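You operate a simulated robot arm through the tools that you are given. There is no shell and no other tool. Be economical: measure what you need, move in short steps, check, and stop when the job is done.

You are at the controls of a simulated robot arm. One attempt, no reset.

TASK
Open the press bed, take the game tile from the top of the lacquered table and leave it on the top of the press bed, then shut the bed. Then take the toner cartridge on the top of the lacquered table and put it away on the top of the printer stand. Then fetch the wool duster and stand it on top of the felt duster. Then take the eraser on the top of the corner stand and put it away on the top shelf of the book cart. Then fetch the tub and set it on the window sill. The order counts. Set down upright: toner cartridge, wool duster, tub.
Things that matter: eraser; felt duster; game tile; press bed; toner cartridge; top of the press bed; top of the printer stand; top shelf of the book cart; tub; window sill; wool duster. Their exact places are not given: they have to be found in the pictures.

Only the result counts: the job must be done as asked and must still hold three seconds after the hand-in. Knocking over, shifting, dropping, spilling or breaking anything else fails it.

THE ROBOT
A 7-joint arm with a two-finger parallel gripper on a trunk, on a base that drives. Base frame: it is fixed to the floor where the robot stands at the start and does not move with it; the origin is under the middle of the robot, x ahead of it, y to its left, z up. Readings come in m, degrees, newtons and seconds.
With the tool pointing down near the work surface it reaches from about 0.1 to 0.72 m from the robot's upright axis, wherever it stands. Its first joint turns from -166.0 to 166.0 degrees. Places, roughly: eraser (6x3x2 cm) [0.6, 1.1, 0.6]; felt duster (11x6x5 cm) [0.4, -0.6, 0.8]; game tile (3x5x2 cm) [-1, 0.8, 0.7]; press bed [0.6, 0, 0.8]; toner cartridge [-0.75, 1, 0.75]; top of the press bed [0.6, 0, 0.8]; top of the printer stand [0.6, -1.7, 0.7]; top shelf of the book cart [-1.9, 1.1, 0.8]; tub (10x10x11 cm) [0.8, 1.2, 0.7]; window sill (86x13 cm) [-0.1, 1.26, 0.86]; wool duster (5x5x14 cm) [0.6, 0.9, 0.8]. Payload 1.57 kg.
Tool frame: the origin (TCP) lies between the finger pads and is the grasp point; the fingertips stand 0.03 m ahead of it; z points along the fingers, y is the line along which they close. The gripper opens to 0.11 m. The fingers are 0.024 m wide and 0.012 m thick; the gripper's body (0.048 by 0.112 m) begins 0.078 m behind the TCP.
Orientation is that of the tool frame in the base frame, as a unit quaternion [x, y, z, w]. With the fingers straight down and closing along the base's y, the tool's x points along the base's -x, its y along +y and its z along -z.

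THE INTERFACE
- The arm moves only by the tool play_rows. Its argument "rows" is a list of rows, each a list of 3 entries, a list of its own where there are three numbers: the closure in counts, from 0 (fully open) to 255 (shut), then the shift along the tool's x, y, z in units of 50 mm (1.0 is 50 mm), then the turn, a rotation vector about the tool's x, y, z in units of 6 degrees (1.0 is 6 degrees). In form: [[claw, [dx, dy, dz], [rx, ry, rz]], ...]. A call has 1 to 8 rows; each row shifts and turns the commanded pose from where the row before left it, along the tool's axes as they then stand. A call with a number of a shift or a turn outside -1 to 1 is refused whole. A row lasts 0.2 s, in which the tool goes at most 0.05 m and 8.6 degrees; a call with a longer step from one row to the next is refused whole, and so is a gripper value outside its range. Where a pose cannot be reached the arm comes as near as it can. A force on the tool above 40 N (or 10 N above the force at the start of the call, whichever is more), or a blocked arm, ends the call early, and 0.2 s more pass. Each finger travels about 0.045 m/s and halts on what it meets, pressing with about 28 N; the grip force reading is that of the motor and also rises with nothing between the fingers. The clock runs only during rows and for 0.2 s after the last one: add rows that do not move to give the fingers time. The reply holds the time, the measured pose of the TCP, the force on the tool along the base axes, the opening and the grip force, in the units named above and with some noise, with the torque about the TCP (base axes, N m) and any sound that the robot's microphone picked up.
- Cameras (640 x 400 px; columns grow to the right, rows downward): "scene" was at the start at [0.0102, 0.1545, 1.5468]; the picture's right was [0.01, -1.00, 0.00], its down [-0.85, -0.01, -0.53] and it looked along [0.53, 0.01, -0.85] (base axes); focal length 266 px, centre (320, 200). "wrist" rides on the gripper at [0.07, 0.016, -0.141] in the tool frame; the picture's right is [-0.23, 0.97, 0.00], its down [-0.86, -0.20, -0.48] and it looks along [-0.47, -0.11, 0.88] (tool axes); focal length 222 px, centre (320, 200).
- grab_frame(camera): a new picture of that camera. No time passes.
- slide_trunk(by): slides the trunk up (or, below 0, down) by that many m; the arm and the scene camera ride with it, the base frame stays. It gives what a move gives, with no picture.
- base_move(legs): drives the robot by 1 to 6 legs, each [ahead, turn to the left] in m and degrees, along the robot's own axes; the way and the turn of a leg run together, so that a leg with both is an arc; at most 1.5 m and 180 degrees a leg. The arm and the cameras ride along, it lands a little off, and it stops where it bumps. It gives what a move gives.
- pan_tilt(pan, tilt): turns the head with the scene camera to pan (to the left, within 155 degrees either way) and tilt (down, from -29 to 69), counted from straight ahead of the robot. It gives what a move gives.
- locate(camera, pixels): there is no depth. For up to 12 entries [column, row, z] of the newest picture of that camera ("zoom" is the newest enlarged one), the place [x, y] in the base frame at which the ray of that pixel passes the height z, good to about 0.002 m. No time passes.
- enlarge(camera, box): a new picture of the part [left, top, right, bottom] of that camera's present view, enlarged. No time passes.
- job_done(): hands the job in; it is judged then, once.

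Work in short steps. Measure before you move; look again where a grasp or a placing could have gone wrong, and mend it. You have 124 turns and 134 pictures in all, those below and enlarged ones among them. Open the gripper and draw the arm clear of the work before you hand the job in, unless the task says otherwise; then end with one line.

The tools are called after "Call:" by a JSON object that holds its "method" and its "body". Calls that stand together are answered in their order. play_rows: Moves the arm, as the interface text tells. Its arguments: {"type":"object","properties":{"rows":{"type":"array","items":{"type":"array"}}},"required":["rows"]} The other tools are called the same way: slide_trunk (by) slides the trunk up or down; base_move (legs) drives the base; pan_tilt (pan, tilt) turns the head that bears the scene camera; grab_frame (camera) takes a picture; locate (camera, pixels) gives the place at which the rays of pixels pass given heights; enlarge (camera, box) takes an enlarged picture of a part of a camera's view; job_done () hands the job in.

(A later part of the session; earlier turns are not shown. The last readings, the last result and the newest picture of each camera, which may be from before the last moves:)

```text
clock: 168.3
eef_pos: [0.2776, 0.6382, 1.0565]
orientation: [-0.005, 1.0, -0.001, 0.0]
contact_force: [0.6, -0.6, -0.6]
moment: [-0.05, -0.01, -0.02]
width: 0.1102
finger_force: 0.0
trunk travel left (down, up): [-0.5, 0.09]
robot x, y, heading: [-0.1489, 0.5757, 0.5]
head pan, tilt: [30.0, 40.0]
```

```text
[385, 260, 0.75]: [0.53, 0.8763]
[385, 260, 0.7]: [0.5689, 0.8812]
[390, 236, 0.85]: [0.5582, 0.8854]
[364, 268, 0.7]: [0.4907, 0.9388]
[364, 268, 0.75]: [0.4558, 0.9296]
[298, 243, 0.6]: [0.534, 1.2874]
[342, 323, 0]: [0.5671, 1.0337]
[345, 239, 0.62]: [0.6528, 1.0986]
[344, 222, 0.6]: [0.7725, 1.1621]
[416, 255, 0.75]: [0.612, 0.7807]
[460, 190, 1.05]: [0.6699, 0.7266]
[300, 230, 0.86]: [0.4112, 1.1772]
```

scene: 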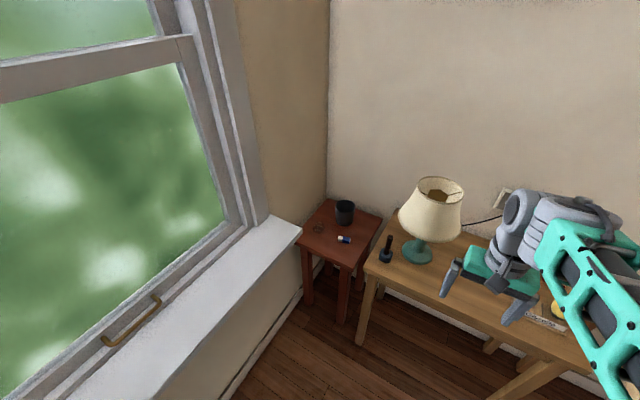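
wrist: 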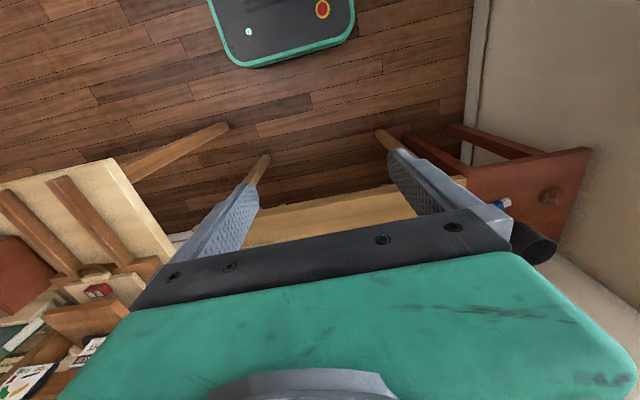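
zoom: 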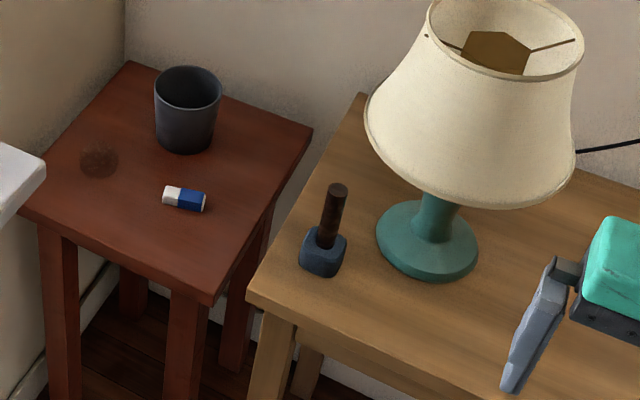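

Wool duster (blue head, dark handle) ≈(0.55,0.88); eraser and tub on the red stand. I measure the lamp shade's nearest edge for clearance and bring the wrist camera over the duster region at height.

Call:
{"method": "locate", "body": {"camera": "scene", "pixels": [[399, 213, 0.92], [399, 213, 0.98], [418, 182, 1.1], [462, 240, 0.9], [430, 242, 0.9], [388, 259, 0.73], [379, 257, 0.73], [390, 236, 0.87]]}}

Call:
{"method": "play_rows", "body": {"rows": [[60, [0, 0.9, 0], [0, 0, 0]], [60, [0, 0.9, 0], [0, 0, 0]], [60, [0, 0.9, 0], [0, 0, 0]], [60, [0, 0.9, 0], [0, 0, 0]], [60, [-0.9, 0.4, 0], [0, 0, 0]], [60, [-0.9, 0, 0], [0, 0, 0]]]}}

Call:
{"method": "grab_frame", "body": {"camera": "wrist"}}

Call:
{"method": "grab_frame", "body": {"camera": "scene"}}

```text
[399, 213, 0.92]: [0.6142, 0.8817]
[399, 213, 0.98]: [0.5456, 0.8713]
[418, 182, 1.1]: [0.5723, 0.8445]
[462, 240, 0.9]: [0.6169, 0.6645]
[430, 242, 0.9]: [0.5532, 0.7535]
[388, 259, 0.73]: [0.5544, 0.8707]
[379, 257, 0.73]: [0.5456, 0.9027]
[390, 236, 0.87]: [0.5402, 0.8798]
```

```text
clock: 169.8
eef_pos: [0.3662, 0.8376, 1.0576]
orientation: [-0.004, 1.0, 0.0, 0.001]
contact_force: [-0.5, 0.3, -0.5]
moment: [0.01, 0.04, 0.01]
width: 0.0842
finger_force: 0.0
trunk travel left (down, up): [-0.5, 0.09]
robot x, y, heading: [-0.1488, 0.572, 0.9]
head pan, tilt: [30.0, 40.0]
```

```text
71 pictures are left
```

wrist: 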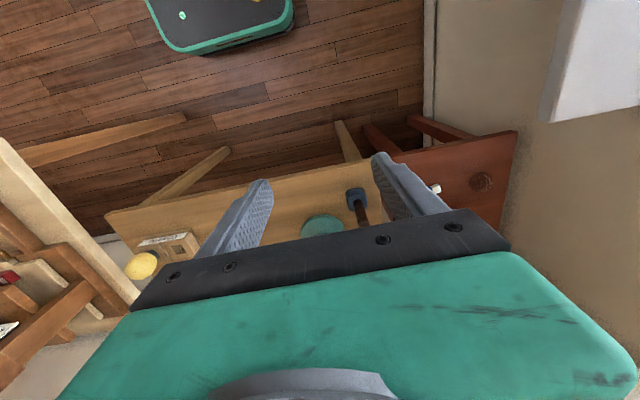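

```text
70 pictures are left
```

scene: 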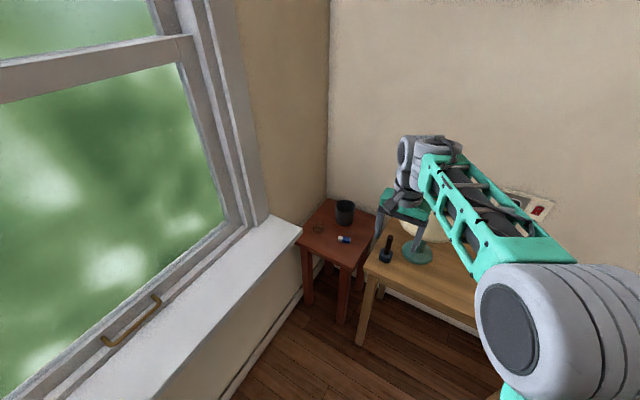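

The lamp shade overhangs close to the duster, so I'll grasp its handle with the tool tilted, approaching from −x. First I retract the arm and reposition the robot to about (0,0.85).

Call:
{"method": "play_rows", "body": {"rows": [[60, [0.9, -0.4, 0], [0, 0, 0]], [60, [0.9, -0.4, 0], [0, 0, 0]], [60, [0, -0.9, 0], [0, 0, 0]], [60, [0, -0.9, 0], [0, 0, 0]], [60, [0, -0.9, 0], [0, 0, 0]], [60, [0, -0.9, 0], [0, 0, 0]]]}}

Call:
{"method": "base_move", "body": {"legs": [[-0.12, 0], [0, 50], [0.36, 0], [0, -51]]}}

Call:
{"method": "pan_tilt", "body": {"pan": 5, "tilt": 45}}

Call:
{"method": "grab_frame", "body": {"camera": "scene"}}

Call:
{"method": "grab_frame", "body": {"camera": "wrist"}}

```text
clock: 171.2
eef_pos: [0.2763, 0.6171, 1.0569]
orientation: [-0.005, 1.0, 0.0, 0.0]
contact_force: [0.1, -0.1, -0.8]
moment: [0.01, -0.01, 0.02]
width: 0.0839
finger_force: 0.0
trunk travel left (down, up): [-0.5, 0.09]
robot x, y, heading: [-0.148, 0.5723, 0.5]
head pan, tilt: [30.0, 40.0]
```

```text
clock: 178.8
eef_pos: [0.3871, 0.8944, 1.057]
orientation: [-0.002, 1.0, 0.0, 0.0]
contact_force: [0.0, -0.7, 0.1]
moment: [0.01, 0.03, -0.02]
width: 0.0836
finger_force: 0.1
trunk travel left (down, up): [-0.5, 0.09]
robot x, y, heading: [-0.0347, 0.8527, 0.2]
head pan, tilt: [30.0, 40.0]
```

```text
clock: 179.7
eef_pos: [0.3878, 0.8933, 1.0582]
orientation: [-0.002, 1.0, 0.0, 0.001]
contact_force: [-0.3, -0.7, 0.5]
moment: [0.02, 0.01, 0.02]
width: 0.084
finger_force: 0.1
trunk travel left (down, up): [-0.5, 0.09]
robot x, y, heading: [-0.0398, 0.8567, 0.3]
head pan, tilt: [5.0, 45.0]
```

```text
69 pictures are left
```

scene: 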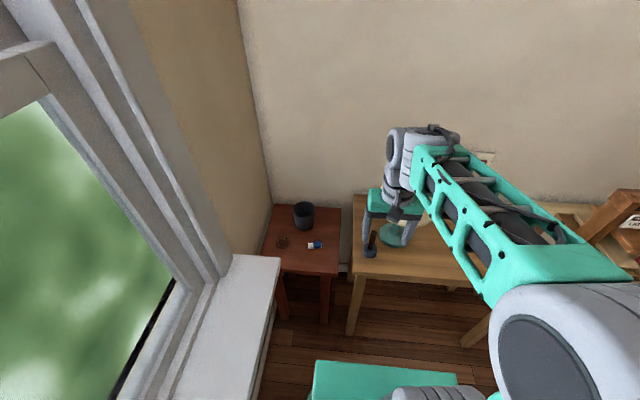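

```text
68 pictures are left
```

wrist: 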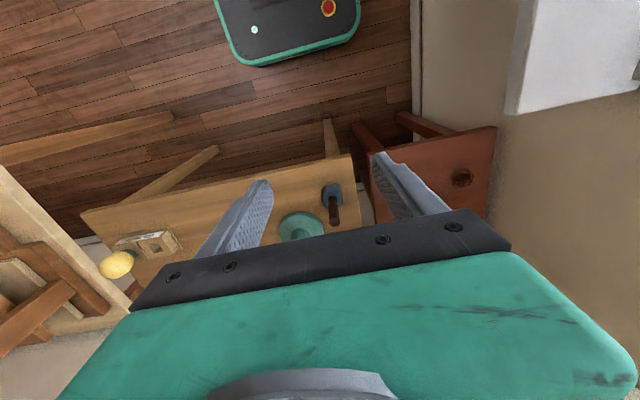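

I enlarge both views of the duster.

Call:
{"method": "enlarge", "body": {"camera": "wrist", "box": [280, 160, 380, 240]}}

Call:
{"method": "enlarge", "body": {"camera": "scene", "box": [330, 200, 430, 270]}}

```text
5.00 times, centred on (330, 200) of wrist
```

zoom: 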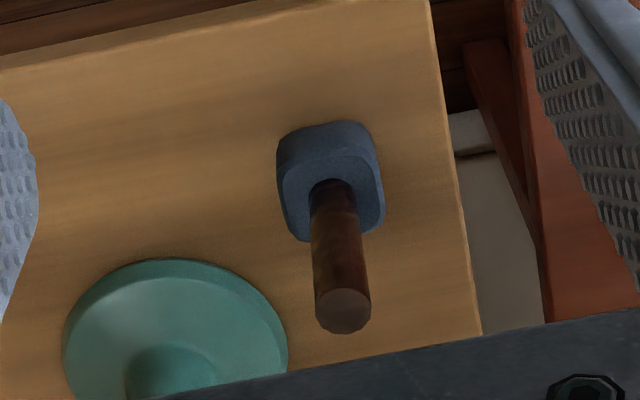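

```text
5.71 times, centred on (380, 235) of scene
```

zoom: 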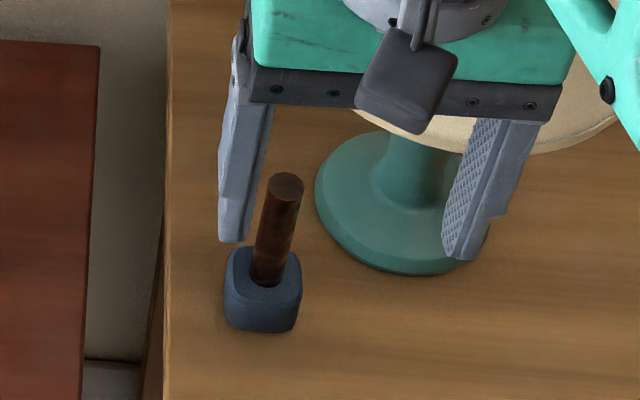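

Call:
{"method": "locate", "body": {"camera": "wrist", "pixels": [[334.6, 222, 0.86], [334.6, 222, 0.84], [334.6, 222, 0.88], [332.6, 198, 0.77], [332.6, 198, 0.75], [332.6, 198, 0.79], [308, 170, 0.72]]}}

Call:
{"method": "locate", "body": {"camera": "scene", "pixels": [[374.2, 232.7, 0.86], [374.2, 232.7, 0.84], [374.2, 232.7, 0.88], [370.5, 249, 0.77], [370.5, 249, 0.75], [370.5, 249, 0.79], [354, 264, 0.72]]}}

```text
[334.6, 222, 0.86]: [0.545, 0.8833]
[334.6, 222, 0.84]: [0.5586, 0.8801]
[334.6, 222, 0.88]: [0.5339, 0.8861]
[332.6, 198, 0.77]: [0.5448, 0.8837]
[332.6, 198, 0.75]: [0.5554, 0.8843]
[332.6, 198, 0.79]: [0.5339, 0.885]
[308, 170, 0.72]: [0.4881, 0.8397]
```

```text
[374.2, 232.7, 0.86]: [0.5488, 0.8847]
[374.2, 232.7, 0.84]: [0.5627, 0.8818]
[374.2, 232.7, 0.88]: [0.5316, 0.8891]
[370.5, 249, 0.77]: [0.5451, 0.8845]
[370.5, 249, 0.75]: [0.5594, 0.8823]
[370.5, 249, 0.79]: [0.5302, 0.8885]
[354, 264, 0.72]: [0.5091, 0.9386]
```

Both views agree: duster axis (0.546,0.884), handle from z≈0.775 to 0.865. I yaw the tool +30° and tilt it 45° so the hand stays away from the shade.

Call:
{"method": "play_rows", "body": {"rows": [[116, [0, 0, 0], [0, 0, 1]], [116, [0, 0, 0], [0, 0, 1]], [116, [0, 0, 0], [0, 0, 1]], [116, [0, 0, 0], [0, 0, 1]], [116, [0, 0, 0], [0, 0, 1]], [116, [0, 0, 0], [0, -1, 0]], [116, [0, 0, 0], [0, -1, 0]], [116, [0, 0, 0], [0, -1, 0]]]}}

Call:
{"method": "play_rows", "body": {"rows": [[116, [0, 0, 0], [0, -1, 0]], [116, [0, 0, 0], [0, -1, 0]], [116, [0, 0, 0], [0, -1, 0]], [116, [0, 0, 0], [0, -1, 0]], [116, [0, 0, 0], [0, -0.5, 0]]]}}

Call:
{"method": "grab_frame", "body": {"camera": "scene"}}

```text
clock: 181.5
eef_pos: [0.3872, 0.8927, 1.0555]
orientation: [0.255, 0.954, -0.041, 0.151]
contact_force: [-0.1, -0.4, -0.9]
moment: [-0.01, -0.01, 0.02]
width: 0.0599
finger_force: 0.1
trunk travel left (down, up): [-0.5, 0.09]
robot x, y, heading: [-0.0377, 0.8526, 0.2]
head pan, tilt: [5.0, 45.0]
```

```text
clock: 182.7
eef_pos: [0.3886, 0.892, 1.0555]
orientation: [0.238, 0.892, -0.099, 0.371]
contact_force: [-0.6, 0.1, -0.9]
moment: [0.01, -0.01, 0.04]
width: 0.0599
finger_force: 0.1
trunk travel left (down, up): [-0.5, 0.09]
robot x, y, heading: [-0.0408, 0.856, 0.1]
head pan, tilt: [5.0, 45.0]
```

```text
65 pictures are left
```

scene: 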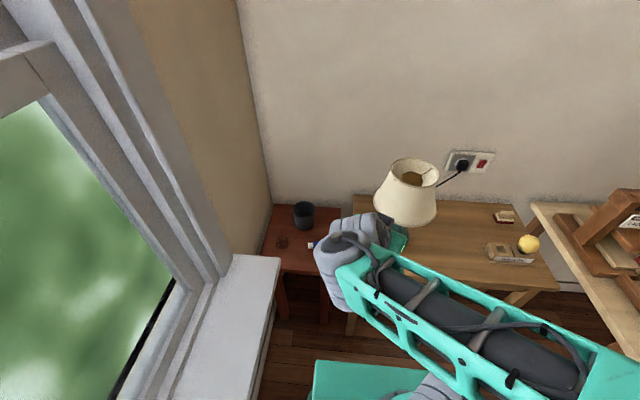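

Orientation as planned. I move to the pre-grasp point 10 cm back along the tool axis.

Call:
{"method": "play_rows", "body": {"rows": [[116, [0.322, 0.358, 0.814], [0, 0, 0]], [116, [0.322, 0.358, 0.814], [0, 0, 0]], [116, [0.322, 0.358, 0.814], [0, 0, 0]], [116, [0.322, 0.358, 0.814], [0, 0, 0]]]}}

Call:
{"method": "grab_frame", "body": {"camera": "wrist"}}

Call:
{"method": "grab_frame", "body": {"camera": "scene"}}

```text
clock: 183.7
eef_pos: [0.4831, 0.9205, 0.894]
orientation: [0.238, 0.893, -0.098, 0.369]
contact_force: [0.4, 0.4, -0.7]
moment: [0.0, -0.01, 0.03]
width: 0.0598
finger_force: 0.1
trunk travel left (down, up): [-0.5, 0.09]
robot x, y, heading: [-0.0358, 0.8536, 0.1]
head pan, tilt: [5.0, 45.0]
```

```text
64 pictures are left
```

wrist: 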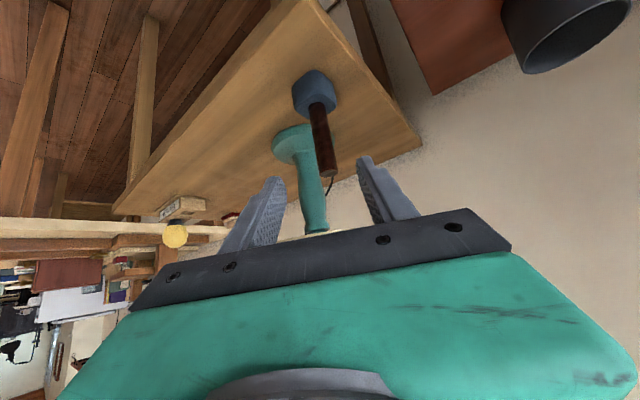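

```text
63 pictures are left
```

scene: 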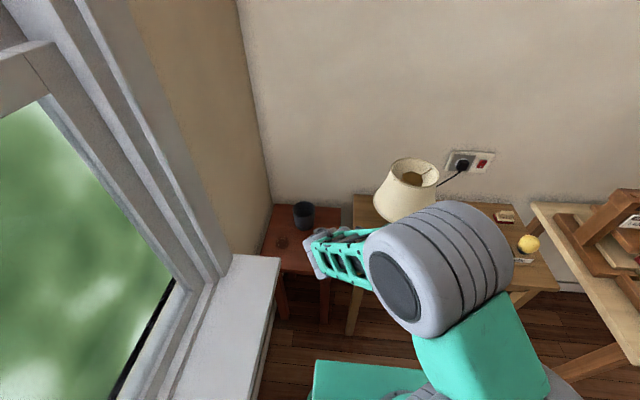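

The handle is framed between the fingers. I advance 10 cm and close.

Call:
{"method": "play_rows", "body": {"rows": [[116, [0, 0, 0.6], [0, 0, 0]], [116, [0, 0, 0.6], [0, 0, 0]], [116, [-0.05, 0, 0.5], [0, 0, 0]], [116, [0, 0, 0.3], [0, 0, 0]]]}}

Call:
{"method": "grab_frame", "body": {"camera": "wrist"}}

```text
clock: 184.7
eef_pos: [0.5469, 0.8837, 0.8274]
orientation: [0.238, 0.893, -0.098, 0.37]
contact_force: [0.2, 0.3, -0.8]
moment: [0.0, -0.05, -0.02]
width: 0.0598
finger_force: 0.2
trunk travel left (down, up): [-0.5, 0.09]
robot x, y, heading: [-0.0383, 0.8545, 0.2]
head pan, tilt: [5.0, 45.0]
```

```text
62 pictures are left
```

wrist: 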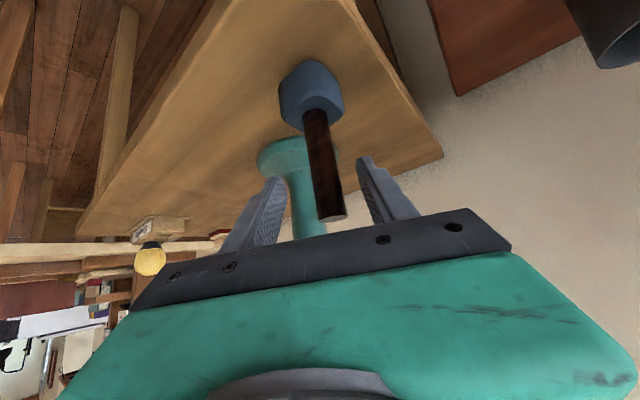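

Handle is between the pads. I close on it.

Call:
{"method": "play_rows", "body": {"rows": [[180, [0, 0, 0], [0, 0, 0]], [255, [0, 0, 0], [0, 0, 0]], [255, [0, 0, 0], [0, 0, 0]], [255, [0, 0, 0], [0, 0, 0]]]}}

```text
clock: 185.7
eef_pos: [0.5461, 0.8837, 0.8266]
orientation: [0.237, 0.893, -0.098, 0.369]
contact_force: [0.5, -1.0, 0.9]
moment: [0.04, 0.0, -0.02]
width: 0.021
finger_force: 27.9
trunk travel left (down, up): [-0.5, 0.09]
robot x, y, heading: [-0.0402, 0.8528, 0.2]
head pan, tilt: [5.0, 45.0]
```

Gripped at 21 mm. I lift 2 cm, retreat away from the lamp, then raise.

Call:
{"method": "play_rows", "body": {"rows": [[255, [-0.28, 0, -0.28], [0, 0, 0]], [255, [0.63, 0, -0.64], [0, 0, 0]], [255, [0.63, 0, -0.64], [0, 0, 0]], [255, [0.5, 0, -0.5], [0, 0, 0]], [255, [-0.64, 0, -0.635], [0, 0, 0]], [255, [-0.64, 0, -0.635], [0, 0, 0]], [255, [-0.64, 0, -0.635], [0, 0, 0]], [255, [-0.64, 0, -0.635], [0, 0, 0]]]}}

Call:
{"method": "grab_frame", "body": {"camera": "wrist"}}

Call:
{"method": "grab_frame", "body": {"camera": "scene"}}

```text
clock: 187.5
eef_pos: [0.4362, 0.9474, 1.0302]
orientation: [0.238, 0.893, -0.099, 0.369]
contact_force: [0.3, -0.2, 0.0]
moment: [-0.01, 0.02, 0.05]
width: 0.021
finger_force: 27.5
trunk travel left (down, up): [-0.5, 0.09]
robot x, y, heading: [-0.0336, 0.8518, 0.1]
head pan, tilt: [5.0, 45.0]
```

```text
61 pictures are left
```

wrist: 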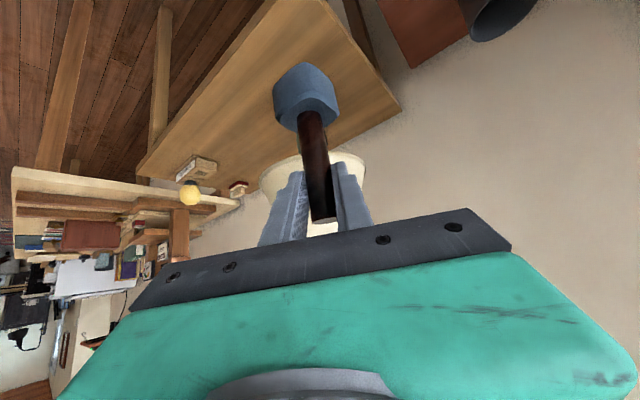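

```text
60 pictures are left
```

scene: 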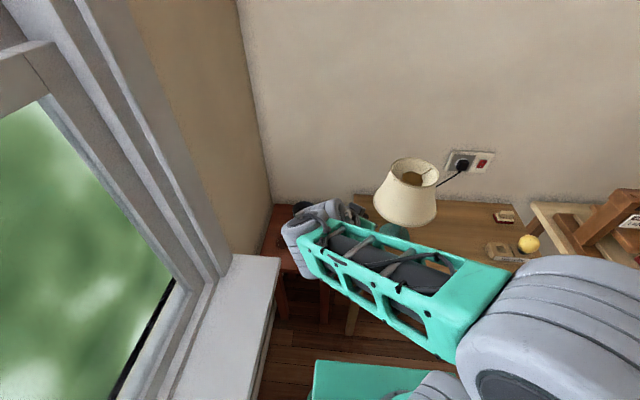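

Held upright. I pull the arm in and drive to the felt duster on the desk.

Call:
{"method": "play_rows", "body": {"rows": [[255, [0.267, -0.68, -0.269], [0, 0, 0]], [255, [0.267, -0.68, -0.269], [0, 0, 0]], [255, [0.267, -0.68, -0.269], [0, 0, 0]]]}}

Call:
{"method": "base_move", "body": {"legs": [[-0.22, 0], [0, -90], [1.46, 0], [0, 90]]}}

Call:
{"method": "pan_tilt", "body": {"pan": 0, "tilt": 50}}

Call:
{"method": "grab_frame", "body": {"camera": "scene"}}

Call:
{"method": "grab_frame", "body": {"camera": "wrist"}}

```text
clock: 188.3
eef_pos: [0.3373, 0.886, 1.03]
orientation: [0.238, 0.893, -0.098, 0.369]
contact_force: [-0.4, -0.4, -1.2]
moment: [0.01, -0.01, -0.02]
width: 0.021
finger_force: 28.0
trunk travel left (down, up): [-0.5, 0.09]
robot x, y, heading: [-0.0371, 0.8541, 0.3]
head pan, tilt: [5.0, 45.0]
```

```text
clock: 204.6
eef_pos: [0.1578, -0.5682, 1.0295]
orientation: [0.215, 0.899, -0.089, 0.372]
contact_force: [-0.3, 0.3, -1.3]
moment: [0.02, 0.03, 0.0]
width: 0.0208
finger_force: 27.9
trunk travel left (down, up): [-0.5, 0.09]
robot x, y, heading: [-0.2159, -0.6218, 3.1]
head pan, tilt: [5.0, 45.0]
```

```text
clock: 205.2
eef_pos: [0.1567, -0.5687, 1.0292]
orientation: [0.214, 0.899, -0.088, 0.372]
contact_force: [-0.6, -0.7, -1.2]
moment: [0.03, 0.02, 0.0]
width: 0.021
finger_force: 27.9
trunk travel left (down, up): [-0.5, 0.09]
robot x, y, heading: [-0.2197, -0.6196, 3.0]
head pan, tilt: [0.0, 50.0]
```

```text
59 pictures are left
```

scene: 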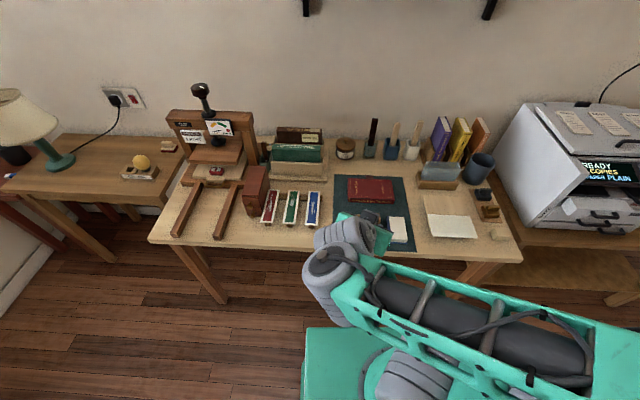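

```text
58 pictures are left
```

wrist: 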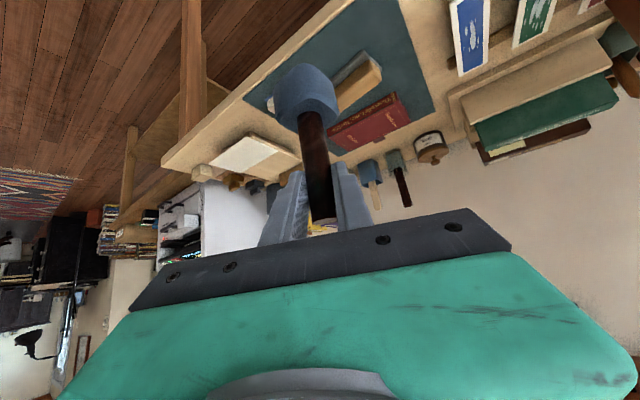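

The felt duster is seen in the wrist view at (357,82). I enlarge and compare with the earlier estimate.

Call:
{"method": "enlarge", "body": {"camera": "wrist", "box": [310, 40, 410, 120]}}

Call:
{"method": "play_rows", "body": {"rows": [[255, [0.0, 0.9, 0], [0, 0, 0]], [255, [0, 0.9, 0], [0, 0, 0]], [255, [0, 0.9, 0], [0, 0, 0]]]}}

Call:
{"method": "enlarge", "body": {"camera": "scene", "box": [310, 190, 430, 270]}}

```text
5.00 times, centred on (360, 80) of wrist
```

zoom: 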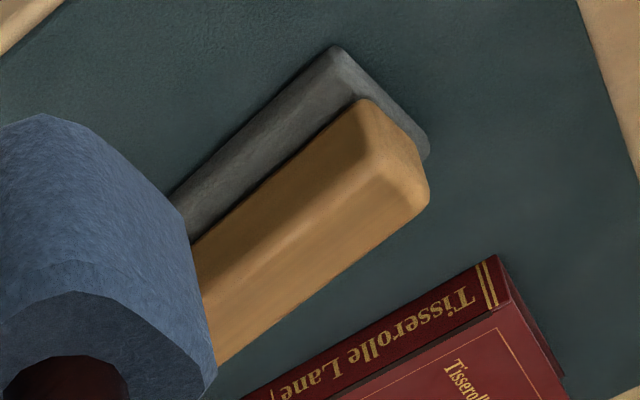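

```text
clock: 206.0
eef_pos: [0.2179, -0.4492, 1.0299]
orientation: [0.214, 0.899, -0.089, 0.371]
contact_force: [0.0, 0.3, -0.7]
moment: [0.02, -0.01, 0.0]
width: 0.021
finger_force: 28.4
trunk travel left (down, up): [-0.5, 0.09]
robot x, y, heading: [-0.2183, -0.6213, 2.9]
head pan, tilt: [0.0, 50.0]
```

```text
5.00 times, centred on (370, 230) of scene
```

zoom: 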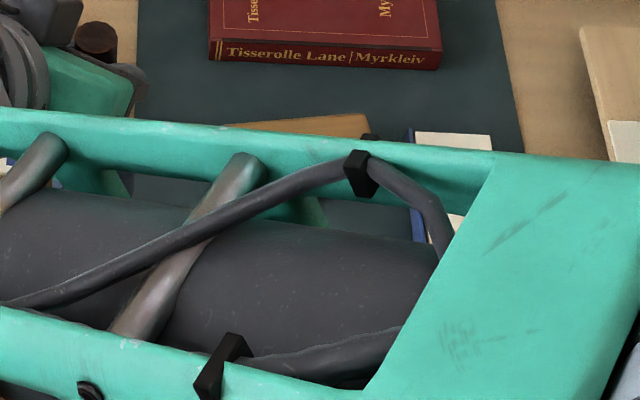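

The forearm hides it in the scene; the wrist camera may now see it fully.

Call:
{"method": "grab_frame", "body": {"camera": "wrist"}}

Call:
{"method": "pan_tilt", "body": {"pan": 0, "tilt": 60}}

```text
55 pictures are left
```

wrist: 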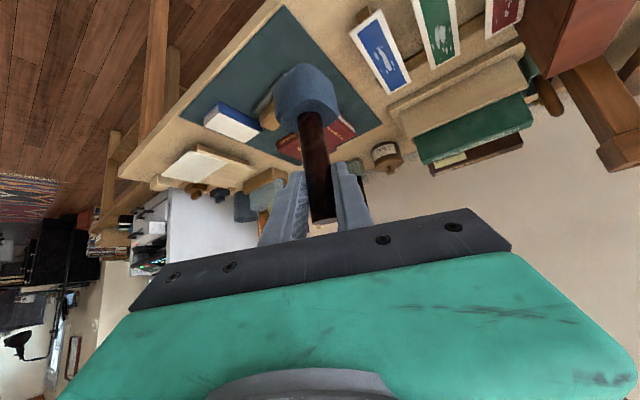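

```text
clock: 206.8
eef_pos: [0.218, -0.4508, 1.0287]
orientation: [0.215, 0.899, -0.088, 0.372]
contact_force: [-0.2, 0.3, -0.7]
moment: [-0.02, -0.01, -0.03]
width: 0.0212
finger_force: 28.4
trunk travel left (down, up): [-0.5, 0.09]
robot x, y, heading: [-0.2163, -0.6192, 3.0]
head pan, tilt: [0.0, 60.0]
```

I move the arm to the other side (−y) so both cameras get a view.

Call:
{"method": "play_rows", "body": {"rows": [[255, [0, -0.95, 0], [0, 0, 0]], [255, [0, -0.95, 0], [0, 0, 0]], [255, [0, -0.95, 0], [0, 0, 0]], [255, [0, -0.95, 0], [0, 0, 0]], [255, [0, -0.95, 0], [0, 0, 0]], [255, [0, -0.95, 0], [0, 0, 0]]]}}

Call:
{"method": "grab_frame", "body": {"camera": "wrist"}}

Call:
{"method": "grab_frame", "body": {"camera": "scene"}}

```text
clock: 208.3
eef_pos: [0.1229, -0.614, 1.0402]
orientation: [0.081, 0.923, -0.043, 0.374]
contact_force: [-0.4, 0.6, -1.4]
moment: [0.05, 0.01, 0.01]
width: 0.0211
finger_force: 27.9
out of reach, approached as far as the arm can: row 6
trunk travel left (down, up): [-0.5, 0.09]
robot x, y, heading: [-0.2164, -0.6209, 3.1]
head pan, tilt: [0.0, 60.0]
stopped in row 6: the arm was blocked; the commanded pose is now the measured one
```

```text
54 pictures are left
```

wrist: 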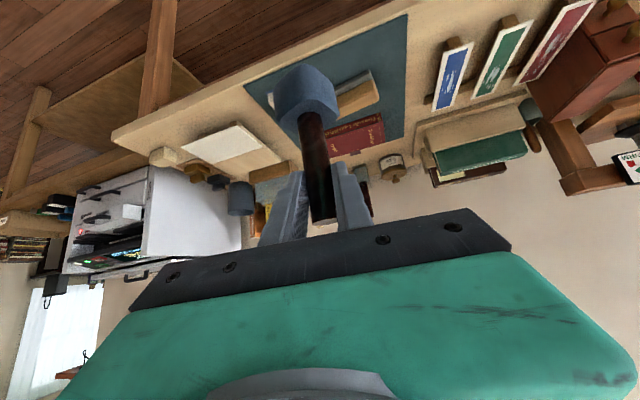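

```text
53 pictures are left
```

scene: 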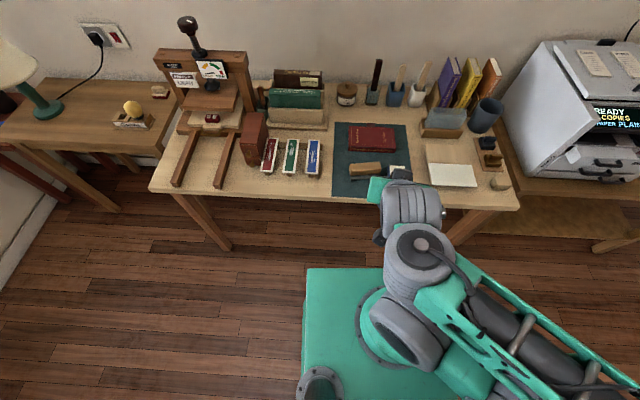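

The tool yaw drifted but the duster stays upright-ish; the felt duster is now visible in the scene at (365,168). I enlarge it.

Call:
{"method": "enlarge", "body": {"camera": "scene", "box": [330, 140, 410, 200]}}

Call:
{"method": "enlarge", "body": {"camera": "wrist", "box": [310, 50, 410, 130]}}

```text
6.67 times, centred on (370, 170) of scene
```

zoom: 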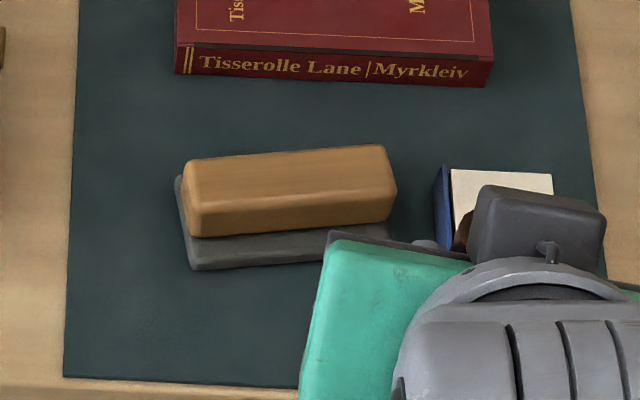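

```text
5.00 times, centred on (360, 90) of wrist
```

zoom: 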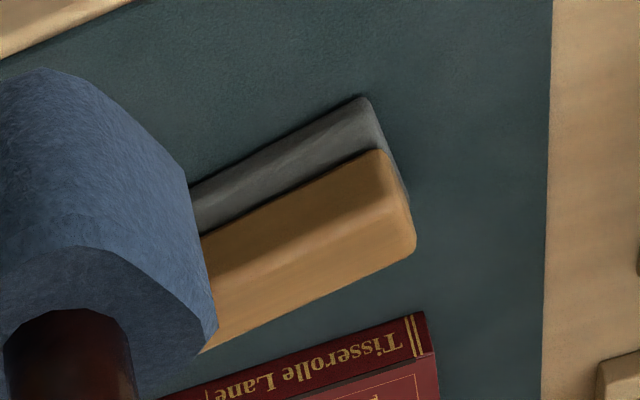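

I triangulate the top's corners (left end) and also right end from the scene.

Call:
{"method": "locate", "body": {"camera": "scene", "pixels": [[349.6, 164.5, 0.8], [350.5, 170, 0.8], [379.4, 161.75, 0.8], [381.4, 167.5, 0.8], [349.6, 164.5, 0.79], [350.5, 170, 0.79], [379.4, 161.75, 0.79], [381.4, 167.5, 0.79]]}}

Call:
{"method": "locate", "body": {"camera": "wrist", "pixels": [[379, 99, 0.8], [374, 88, 0.8], [379, 99, 0.79], [374, 88, 0.79], [379, 99, 0.81], [374, 88, 0.81], [337, 120, 0.8]]}}

```text
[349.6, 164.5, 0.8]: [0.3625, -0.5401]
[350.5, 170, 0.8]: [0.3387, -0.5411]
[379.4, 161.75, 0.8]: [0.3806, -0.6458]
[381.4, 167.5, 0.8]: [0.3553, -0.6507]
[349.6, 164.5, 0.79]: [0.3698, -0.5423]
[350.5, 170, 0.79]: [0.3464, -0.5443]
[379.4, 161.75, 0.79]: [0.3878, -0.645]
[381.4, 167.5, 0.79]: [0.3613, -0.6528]
```

```text
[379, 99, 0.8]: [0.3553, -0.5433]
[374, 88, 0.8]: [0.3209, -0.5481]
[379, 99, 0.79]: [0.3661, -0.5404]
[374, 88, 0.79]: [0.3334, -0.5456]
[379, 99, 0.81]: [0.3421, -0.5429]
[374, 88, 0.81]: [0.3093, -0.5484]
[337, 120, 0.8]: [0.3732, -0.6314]
```

I cross-check with the felt base corners.

Call:
{"method": "locate", "body": {"camera": "scene", "pixels": [[350.5, 180.2, 0.755], [349.8, 177.5, 0.77], [348.4, 167, 0.77], [351.5, 176, 0.77]]}}

Call:
{"method": "locate", "body": {"camera": "wrist", "pixels": [[369, 69.6, 0.77], [369, 69.6, 0.755], [377.5, 88, 0.77], [336, 87, 0.77], [371, 78, 0.8], [371, 78, 0.775]]}}

```text
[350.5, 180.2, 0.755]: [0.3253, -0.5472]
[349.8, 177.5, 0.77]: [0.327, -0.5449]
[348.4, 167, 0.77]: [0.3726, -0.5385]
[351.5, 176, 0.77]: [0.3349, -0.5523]
```

```text
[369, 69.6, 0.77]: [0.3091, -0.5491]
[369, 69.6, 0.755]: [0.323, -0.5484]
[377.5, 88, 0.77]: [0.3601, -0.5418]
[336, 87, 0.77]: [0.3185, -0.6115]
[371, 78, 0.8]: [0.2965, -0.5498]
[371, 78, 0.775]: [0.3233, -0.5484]
```

The felt base near-left corner agrees at (0.324,−0.548) in both views, giving the duster centre ≈(0.361,−0.597), top ≈0.80. The held duster leans ~1.4°; I correct that first.

Call:
{"method": "play_rows", "body": {"rows": [[255, [0, 0, 0], [-0.127, -0.16, 0.128]], [255, [0, 0, 0], [0, 0, 0]]]}}

```text
clock: 208.9
eef_pos: [0.1268, -0.6117, 1.0423]
orientation: [0.082, 0.92, -0.034, 0.382]
contact_force: [-0.2, -0.3, -2.1]
moment: [0.02, 0.01, -0.02]
width: 0.0211
finger_force: 28.3
out of reach, approached as far as the arm can: row 1
trunk travel left (down, up): [-0.5, 0.09]
robot x, y, heading: [-0.2174, -0.6225, 2.8]
head pan, tilt: [0.0, 60.0]
```

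The lean is now corrected. I move over the felt duster at z≈0.96.

Call:
{"method": "play_rows", "body": {"rows": [[255, [-0.342, 0.187, 0.73], [0, 0, 0]], [255, [-0.342, 0.187, 0.73], [0, 0, 0]], [255, [-0.342, 0.187, 0.73], [0, 0, 0]], [255, [-0.342, 0.187, 0.73], [0, 0, 0]], [255, [-0.342, 0.187, 0.73], [0, 0, 0]], [255, [-0.342, 0.187, 0.73], [0, 0, 0]]]}}

Call:
{"method": "grab_frame", "body": {"camera": "wrist"}}

Call:
{"method": "grab_frame", "body": {"camera": "scene"}}

```text
clock: 209.3
eef_pos: [0.145, -0.5131, 1.0378]
orientation: [-0.058, 0.917, 0.034, 0.392]
contact_force: [-0.4, 0.0, -1.5]
moment: [0.07, 0.0, 0.04]
width: 0.0209
finger_force: 27.7
trunk travel left (down, up): [-0.5, 0.09]
robot x, y, heading: [-0.2135, -0.6234, 3.1]
head pan, tilt: [0.0, 60.0]
stopped in row 2: the arm was blocked; the commanded pose is now the measured one
```

```text
50 pictures are left
```

wrist: 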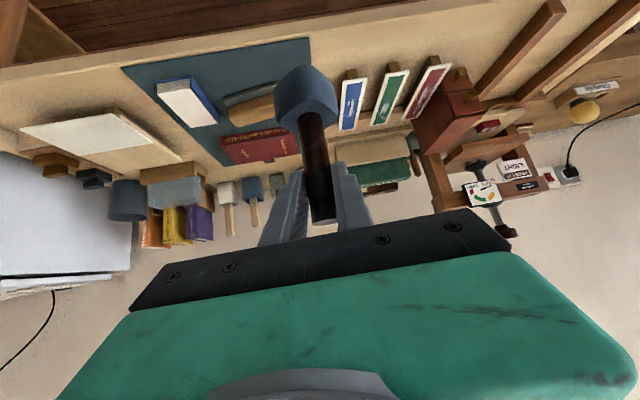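

```text
49 pictures are left
```

scene: 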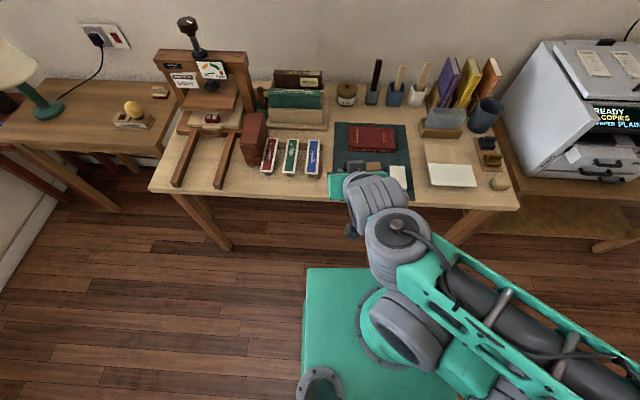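

The arm is folded tight and stalled near a joint limit. I extend straight forward (+x) first, then reassess.

Call:
{"method": "play_rows", "body": {"rows": [[255, [-0.3, -0.05, 0.32], [0, 0, 0]], [255, [-0.45, -0.09, 0.48], [0, 0, 0]], [255, [-0.45, -0.09, 0.48], [0, 0, 0]]]}}

```text
clock: 209.9
eef_pos: [0.15, -0.4338, 1.0466]
orientation: [-0.163, 0.902, 0.084, 0.391]
contact_force: [0.7, 0.0, -0.7]
moment: [-0.02, 0.02, 0.02]
width: 0.0212
finger_force: 28.0
trunk travel left (down, up): [-0.5, 0.09]
robot x, y, heading: [-0.2153, -0.6217, 3.2]
head pan, tilt: [0.0, 60.0]
stopped in row 2: the arm was blocked; the commanded pose is now the measured one
```

The arm got into an awkward posture with tool yaw at +22°. I turn the tool back about the vertical (clockwise) in place.

Call:
{"method": "play_rows", "body": {"rows": [[255, [0, 0, 0], [0.709, 0, 0.705]], [255, [0, 0, 0], [0.709, 0, 0.705]], [255, [0, 0, 0], [0.709, 0, 0.705]]]}}

Call:
{"method": "grab_frame", "body": {"camera": "scene"}}

```text
clock: 210.7
eef_pos: [0.151, -0.4334, 1.0437]
orientation: [-0.017, 0.918, 0.025, 0.396]
contact_force: [0.1, 0.1, -1.3]
moment: [-0.01, 0.03, -0.02]
width: 0.0209
finger_force: 28.1
trunk travel left (down, up): [-0.5, 0.09]
robot x, y, heading: [-0.2168, -0.621, 3.1]
head pan, tilt: [0.0, 60.0]
```

```text
48 pictures are left
```

scene: 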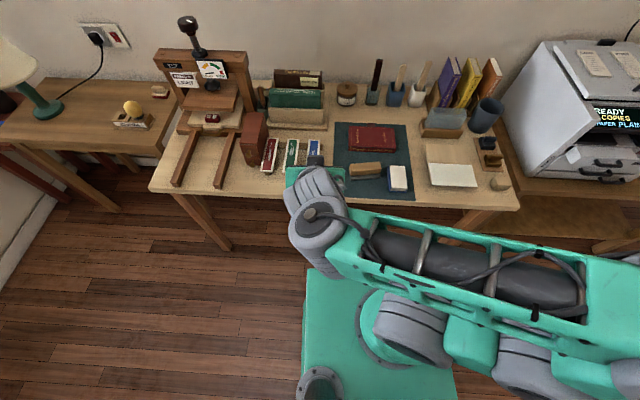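

That works. I continue turning another 24° and view the felt duster in the clear scene picture.

Call:
{"method": "play_rows", "body": {"rows": [[255, [0, 0, 0], [0.709, 0, 0.705]], [255, [0, 0, 0], [0.709, 0, 0.705]], [255, [0, 0, 0], [0.709, 0, 0.705]], [255, [0, 0, 0], [0.709, 0, 0.705]]]}}

Call:
{"method": "enlarge", "body": {"camera": "scene", "box": [330, 140, 420, 200]}}

```text
clock: 211.7
eef_pos: [0.1502, -0.4328, 1.0439]
orientation: [0.176, 0.904, -0.053, 0.386]
contact_force: [-0.3, 0.6, -1.6]
moment: [0.03, -0.01, -0.03]
width: 0.021
finger_force: 28.3
trunk travel left (down, up): [-0.5, 0.09]
robot x, y, heading: [-0.2128, -0.6254, 3.2]
head pan, tilt: [0.0, 60.0]
```

```text
6.67 times, centred on (375, 170) of scene
```

zoom: 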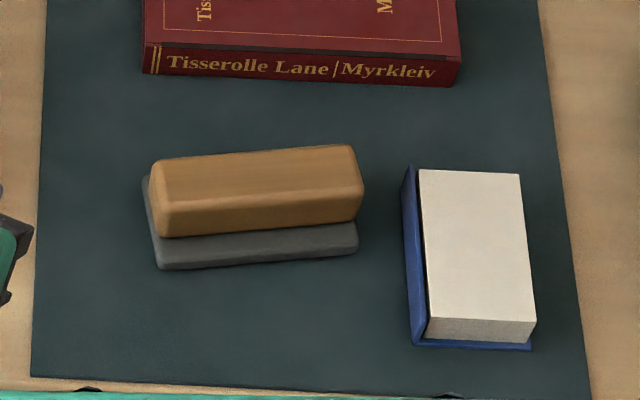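

I locate the felt's front bottom corners and the wood's top edges.

Call:
{"method": "locate", "body": {"camera": "zoom", "pixels": [[157, 268, 0.755], [357, 254, 0.755], [160, 205, 0.8], [361, 190, 0.8], [154, 162, 0.8], [350, 146, 0.8], [165, 237, 0.772], [361, 222, 0.772]]}}

```text
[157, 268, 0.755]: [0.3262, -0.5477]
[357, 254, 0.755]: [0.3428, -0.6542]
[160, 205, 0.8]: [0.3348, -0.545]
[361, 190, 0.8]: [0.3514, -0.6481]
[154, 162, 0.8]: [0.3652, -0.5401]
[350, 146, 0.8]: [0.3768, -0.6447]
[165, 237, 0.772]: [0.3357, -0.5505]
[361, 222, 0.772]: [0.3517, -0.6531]
```

Target centre refined to (0.363,−0.597). I correct the 2.4° lean of the held duster.

Call:
{"method": "play_rows", "body": {"rows": [[255, [0, 0, 0], [0.267, 0.109, -0.269]], [255, [0, 0, 0], [0, 0, 0]]]}}

```text
clock: 212.3
eef_pos: [0.1503, -0.434, 1.0436]
orientation: [0.168, 0.908, -0.069, 0.376]
contact_force: [-0.5, -0.2, -0.9]
moment: [0.03, 0.02, 0.0]
width: 0.0208
finger_force: 28.3
trunk travel left (down, up): [-0.5, 0.09]
robot x, y, heading: [-0.2148, -0.6176, 3.2]
head pan, tilt: [0.0, 60.0]
```

Upright again. I move toward the target in two halves.

Call:
{"method": "play_rows", "body": {"rows": [[255, [-0.408, -0.254, 0.803], [0, 0, 0]], [255, [-0.408, -0.254, 0.803], [0, 0, 0]], [255, [-0.408, -0.254, 0.803], [0, 0, 0]]]}}

```text
clock: 213.1
eef_pos: [0.2564, -0.5136, 1.0023]
orientation: [0.166, 0.908, -0.068, 0.378]
contact_force: [1.0, 0.0, -0.9]
moment: [0.02, 0.02, -0.02]
width: 0.021
finger_force: 27.8
trunk travel left (down, up): [-0.5, 0.09]
robot x, y, heading: [-0.2162, -0.6238, 3.1]
head pan, tilt: [0.0, 60.0]
```

Good. Second half.

Call:
{"method": "play_rows", "body": {"rows": [[255, [-0.408, -0.254, 0.803], [0, 0, 0]], [255, [-0.408, -0.254, 0.803], [0, 0, 0]], [255, [-0.408, -0.254, 0.803], [0, 0, 0]]]}}

Call:
{"method": "grab_frame", "body": {"camera": "wrist"}}

Call:
{"method": "enlarge", "body": {"camera": "scene", "box": [320, 110, 440, 220]}}

```text
clock: 213.9
eef_pos: [0.3624, -0.5954, 0.9579]
orientation: [0.168, 0.908, -0.068, 0.378]
contact_force: [0.2, 0.4, -0.5]
moment: [0.04, 0.0, -0.01]
width: 0.0211
finger_force: 28.2
trunk travel left (down, up): [-0.5, 0.09]
robot x, y, heading: [-0.2183, -0.6175, 3.2]
head pan, tilt: [0.0, 60.0]
```

```text
46 pictures are left
```

wrist: 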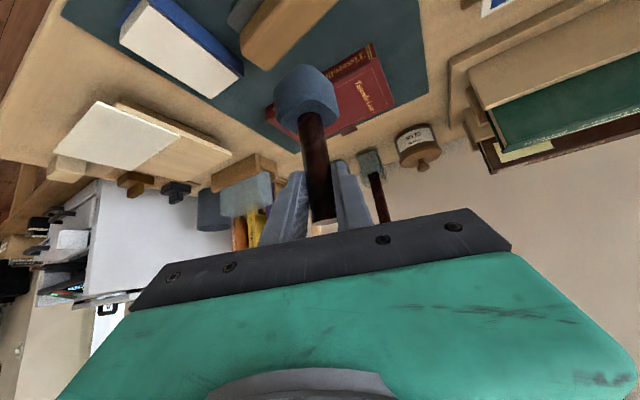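

```text
3.64 times, centred on (380, 165) of scene
```

zoom: 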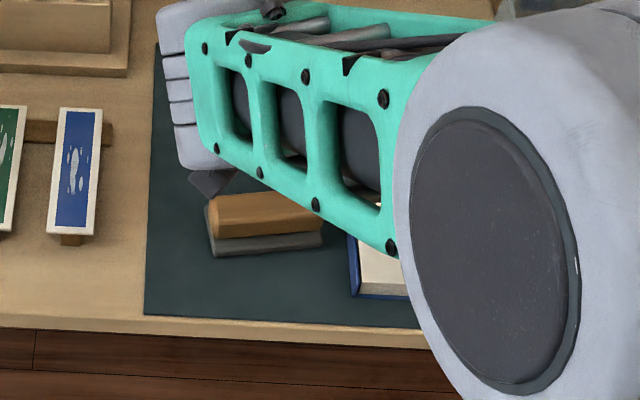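

I verify where the felt duster's visible top in the wrist view (≈(292,22)) lies.

Call:
{"method": "locate", "body": {"camera": "wrist", "pixels": [[338, 5, 0.8], [268, 68, 0.8], [240, 40, 0.8], [306, 88, 0.86], [290, 30, 0.8]]}}

```text
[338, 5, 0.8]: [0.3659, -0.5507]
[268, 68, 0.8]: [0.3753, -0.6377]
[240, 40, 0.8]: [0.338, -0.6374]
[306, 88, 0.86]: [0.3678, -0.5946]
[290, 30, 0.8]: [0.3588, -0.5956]
```

Aligned. I lower 4 cm, then by small steps.

Call:
{"method": "play_rows", "body": {"rows": [[255, [0.284, 0, 0.282], [0, 0, 0]], [255, [0.284, 0, 0.282], [0, 0, 0]], [255, [0.07, 0, 0.07], [0, 0, 0]], [255, [0.057, 0, 0.056], [0, 0, 0]]]}}

Call:
{"method": "grab_frame", "body": {"camera": "wrist"}}

```text
clock: 214.9
eef_pos: [0.3636, -0.5971, 0.9107]
orientation: [0.167, 0.908, -0.068, 0.378]
contact_force: [0.2, 0.8, -1.2]
moment: [0.0, 0.01, -0.01]
width: 0.0208
finger_force: 28.0
trunk travel left (down, up): [-0.5, 0.09]
robot x, y, heading: [-0.2175, -0.6226, 3.2]
head pan, tilt: [0.0, 60.0]
```

```text
44 pictures are left
```

wrist: 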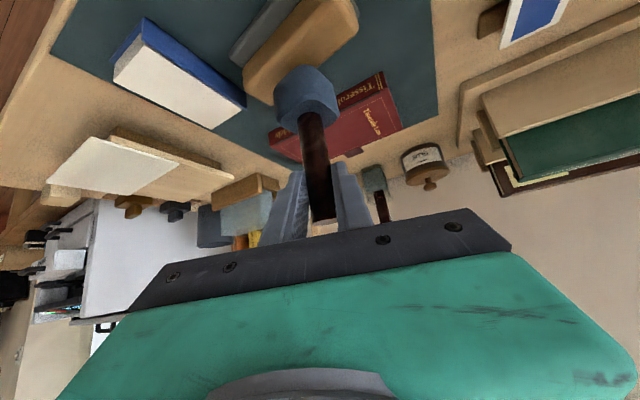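

Converging on the middle of the block. Continue in 3 mm steps.

Call:
{"method": "play_rows", "body": {"rows": [[255, [0.043, 0, 0.042], [0, 0, 0]], [255, [0.043, 0, 0.042], [0, 0, 0]], [255, [0.043, 0, 0.042], [0, 0, 0]]]}}

```text
clock: 215.7
eef_pos: [0.3648, -0.5968, 0.9026]
orientation: [0.167, 0.908, -0.069, 0.379]
contact_force: [-0.4, -0.6, -0.2]
moment: [-0.01, 0.07, -0.03]
width: 0.021
finger_force: 28.5
trunk travel left (down, up): [-0.5, 0.09]
robot x, y, heading: [-0.2169, -0.6234, 3.1]
head pan, tilt: [0.0, 60.0]
```

Call:
{"method": "play_rows", "body": {"rows": [[255, [0.043, 0, 0.042], [0, 0, 0]], [255, [0.028, 0, 0.028], [0, 0, 0]]]}}

Call:
{"method": "grab_frame", "body": {"camera": "wrist"}}

```text
clock: 216.3
eef_pos: [0.3652, -0.5951, 0.9018]
orientation: [0.167, 0.906, -0.067, 0.382]
contact_force: [-3.2, 0.5, 22.6]
moment: [-0.11, 0.43, -0.03]
width: 0.021
finger_force: 27.9
trunk travel left (down, up): [-0.5, 0.09]
robot x, y, heading: [-0.2162, -0.6208, 3.6]
head pan, tilt: [0.0, 60.0]
```

```text
43 pictures are left
```

wrist: 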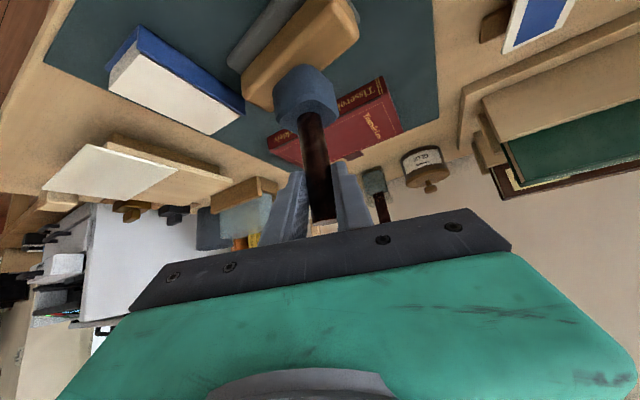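

Contact (22 N) at z≈0.902. I ease up 3 mm and take a closer look at the seating.

Call:
{"method": "play_rows", "body": {"rows": [[255, [-0.043, 0, -0.042], [0, 0, 0]]]}}

Call:
{"method": "enlarge", "body": {"camera": "wrist", "box": [220, 0, 380, 120]}}

Call:
{"method": "enlarge", "body": {"camera": "scene", "box": [330, 140, 430, 210]}}

```text
clock: 216.7
eef_pos: [0.3651, -0.5964, 0.9013]
orientation: [0.168, 0.908, -0.068, 0.379]
contact_force: [4.9, -0.3, 13.5]
moment: [-0.24, -0.6, 0.04]
width: 0.0211
finger_force: 27.7
trunk travel left (down, up): [-0.5, 0.09]
robot x, y, heading: [-0.2162, -0.622, 3.0]
head pan, tilt: [0.0, 60.0]
```

```text
3.33 times, centred on (300, 60) of wrist
```

zoom: 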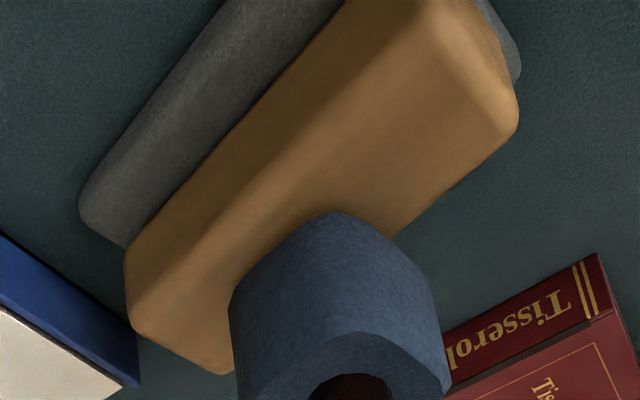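

```text
5.71 times, centred on (380, 175) of scene
```

zoom: 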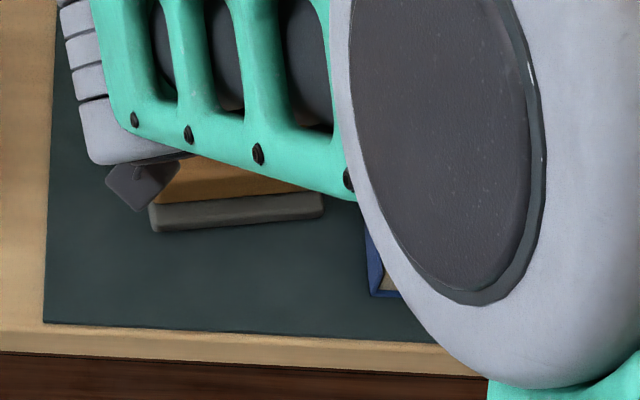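

The head appears to sit toward the far edge of the block. I check by locating these pixels at z=0.80.

Call:
{"method": "locate", "body": {"camera": "wrist", "pixels": [[304.5, 87, 0.8], [303, 60, 0.8], [305, 64, 0.8], [273.6, 87, 0.8], [335, 87, 0.8], [358.5, 33, 0.8], [274.5, 111, 0.8], [243, 82, 0.8], [335, 10, 0.8]]}}

```text
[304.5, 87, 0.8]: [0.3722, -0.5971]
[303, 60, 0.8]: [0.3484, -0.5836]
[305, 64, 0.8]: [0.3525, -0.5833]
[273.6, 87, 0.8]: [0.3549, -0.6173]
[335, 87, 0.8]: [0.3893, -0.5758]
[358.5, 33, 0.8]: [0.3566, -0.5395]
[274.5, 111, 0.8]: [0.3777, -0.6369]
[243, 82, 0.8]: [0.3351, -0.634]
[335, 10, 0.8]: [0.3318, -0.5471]
```

The head is ~1.5 cm too far (+x). I lift 5 mm, shift (−16, +6) mm, and lower again.

Call:
{"method": "play_rows", "body": {"rows": [[255, [-0.085, 0, -0.085], [0, 0, 0]], [255, [0.24, 0, -0.242], [0, 0, 0]], [255, [0, 0, 0], [0, 0, 0]]]}}

Call:
{"method": "enlarge", "body": {"camera": "wrist", "box": [220, 0, 380, 120]}}

```text
clock: 217.5
eef_pos: [0.3456, -0.5892, 0.9053]
orientation: [0.167, 0.908, -0.069, 0.377]
contact_force: [-1.2, -0.7, -1.3]
moment: [0.0, 0.0, 0.04]
width: 0.021
finger_force: 28.4
trunk travel left (down, up): [-0.5, 0.09]
robot x, y, heading: [-0.2158, -0.6205, 3.1]
head pan, tilt: [0.0, 60.0]
```

```text
3.33 times, centred on (300, 60) of wrist
```

zoom: 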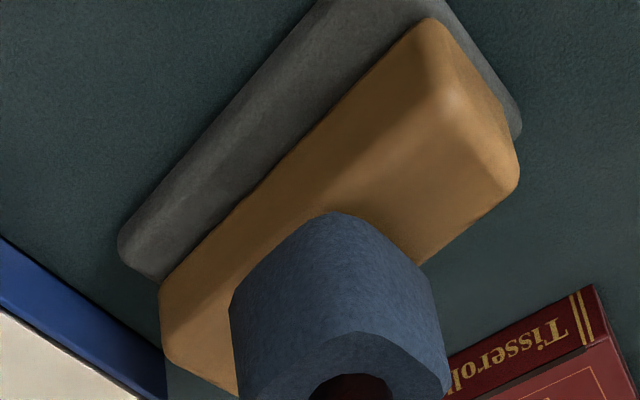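

Now the head is centred across the block's width. I lower to contact.

Call:
{"method": "play_rows", "body": {"rows": [[255, [0.028, 0, 0.028], [0, 0, 0]], [255, [0.028, 0, 0.028], [0, 0, 0]], [255, [0.02, 0, 0.02], [0, 0, 0]]]}}

Call:
{"method": "enlarge", "body": {"camera": "wrist", "box": [220, 0, 380, 120]}}

```text
clock: 218.3
eef_pos: [0.3479, -0.5905, 0.9018]
orientation: [0.167, 0.908, -0.069, 0.379]
contact_force: [-0.6, -0.5, 2.3]
moment: [-0.06, 0.02, -0.02]
width: 0.0207
finger_force: 28.0
trunk travel left (down, up): [-0.5, 0.09]
robot x, y, heading: [-0.2157, -0.62, 3.1]
head pan, tilt: [0.0, 60.0]
```

```text
3.33 times, centred on (300, 60) of wrist
```

zoom: 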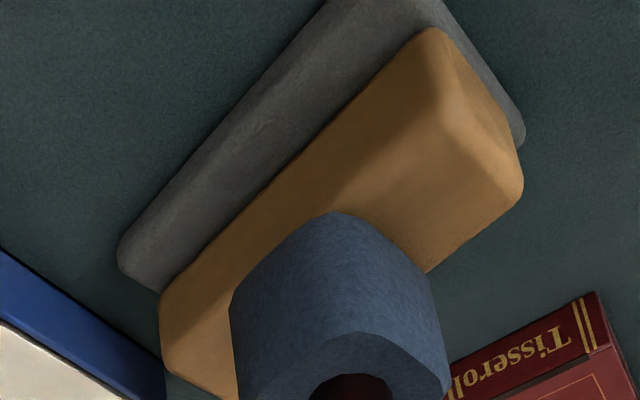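

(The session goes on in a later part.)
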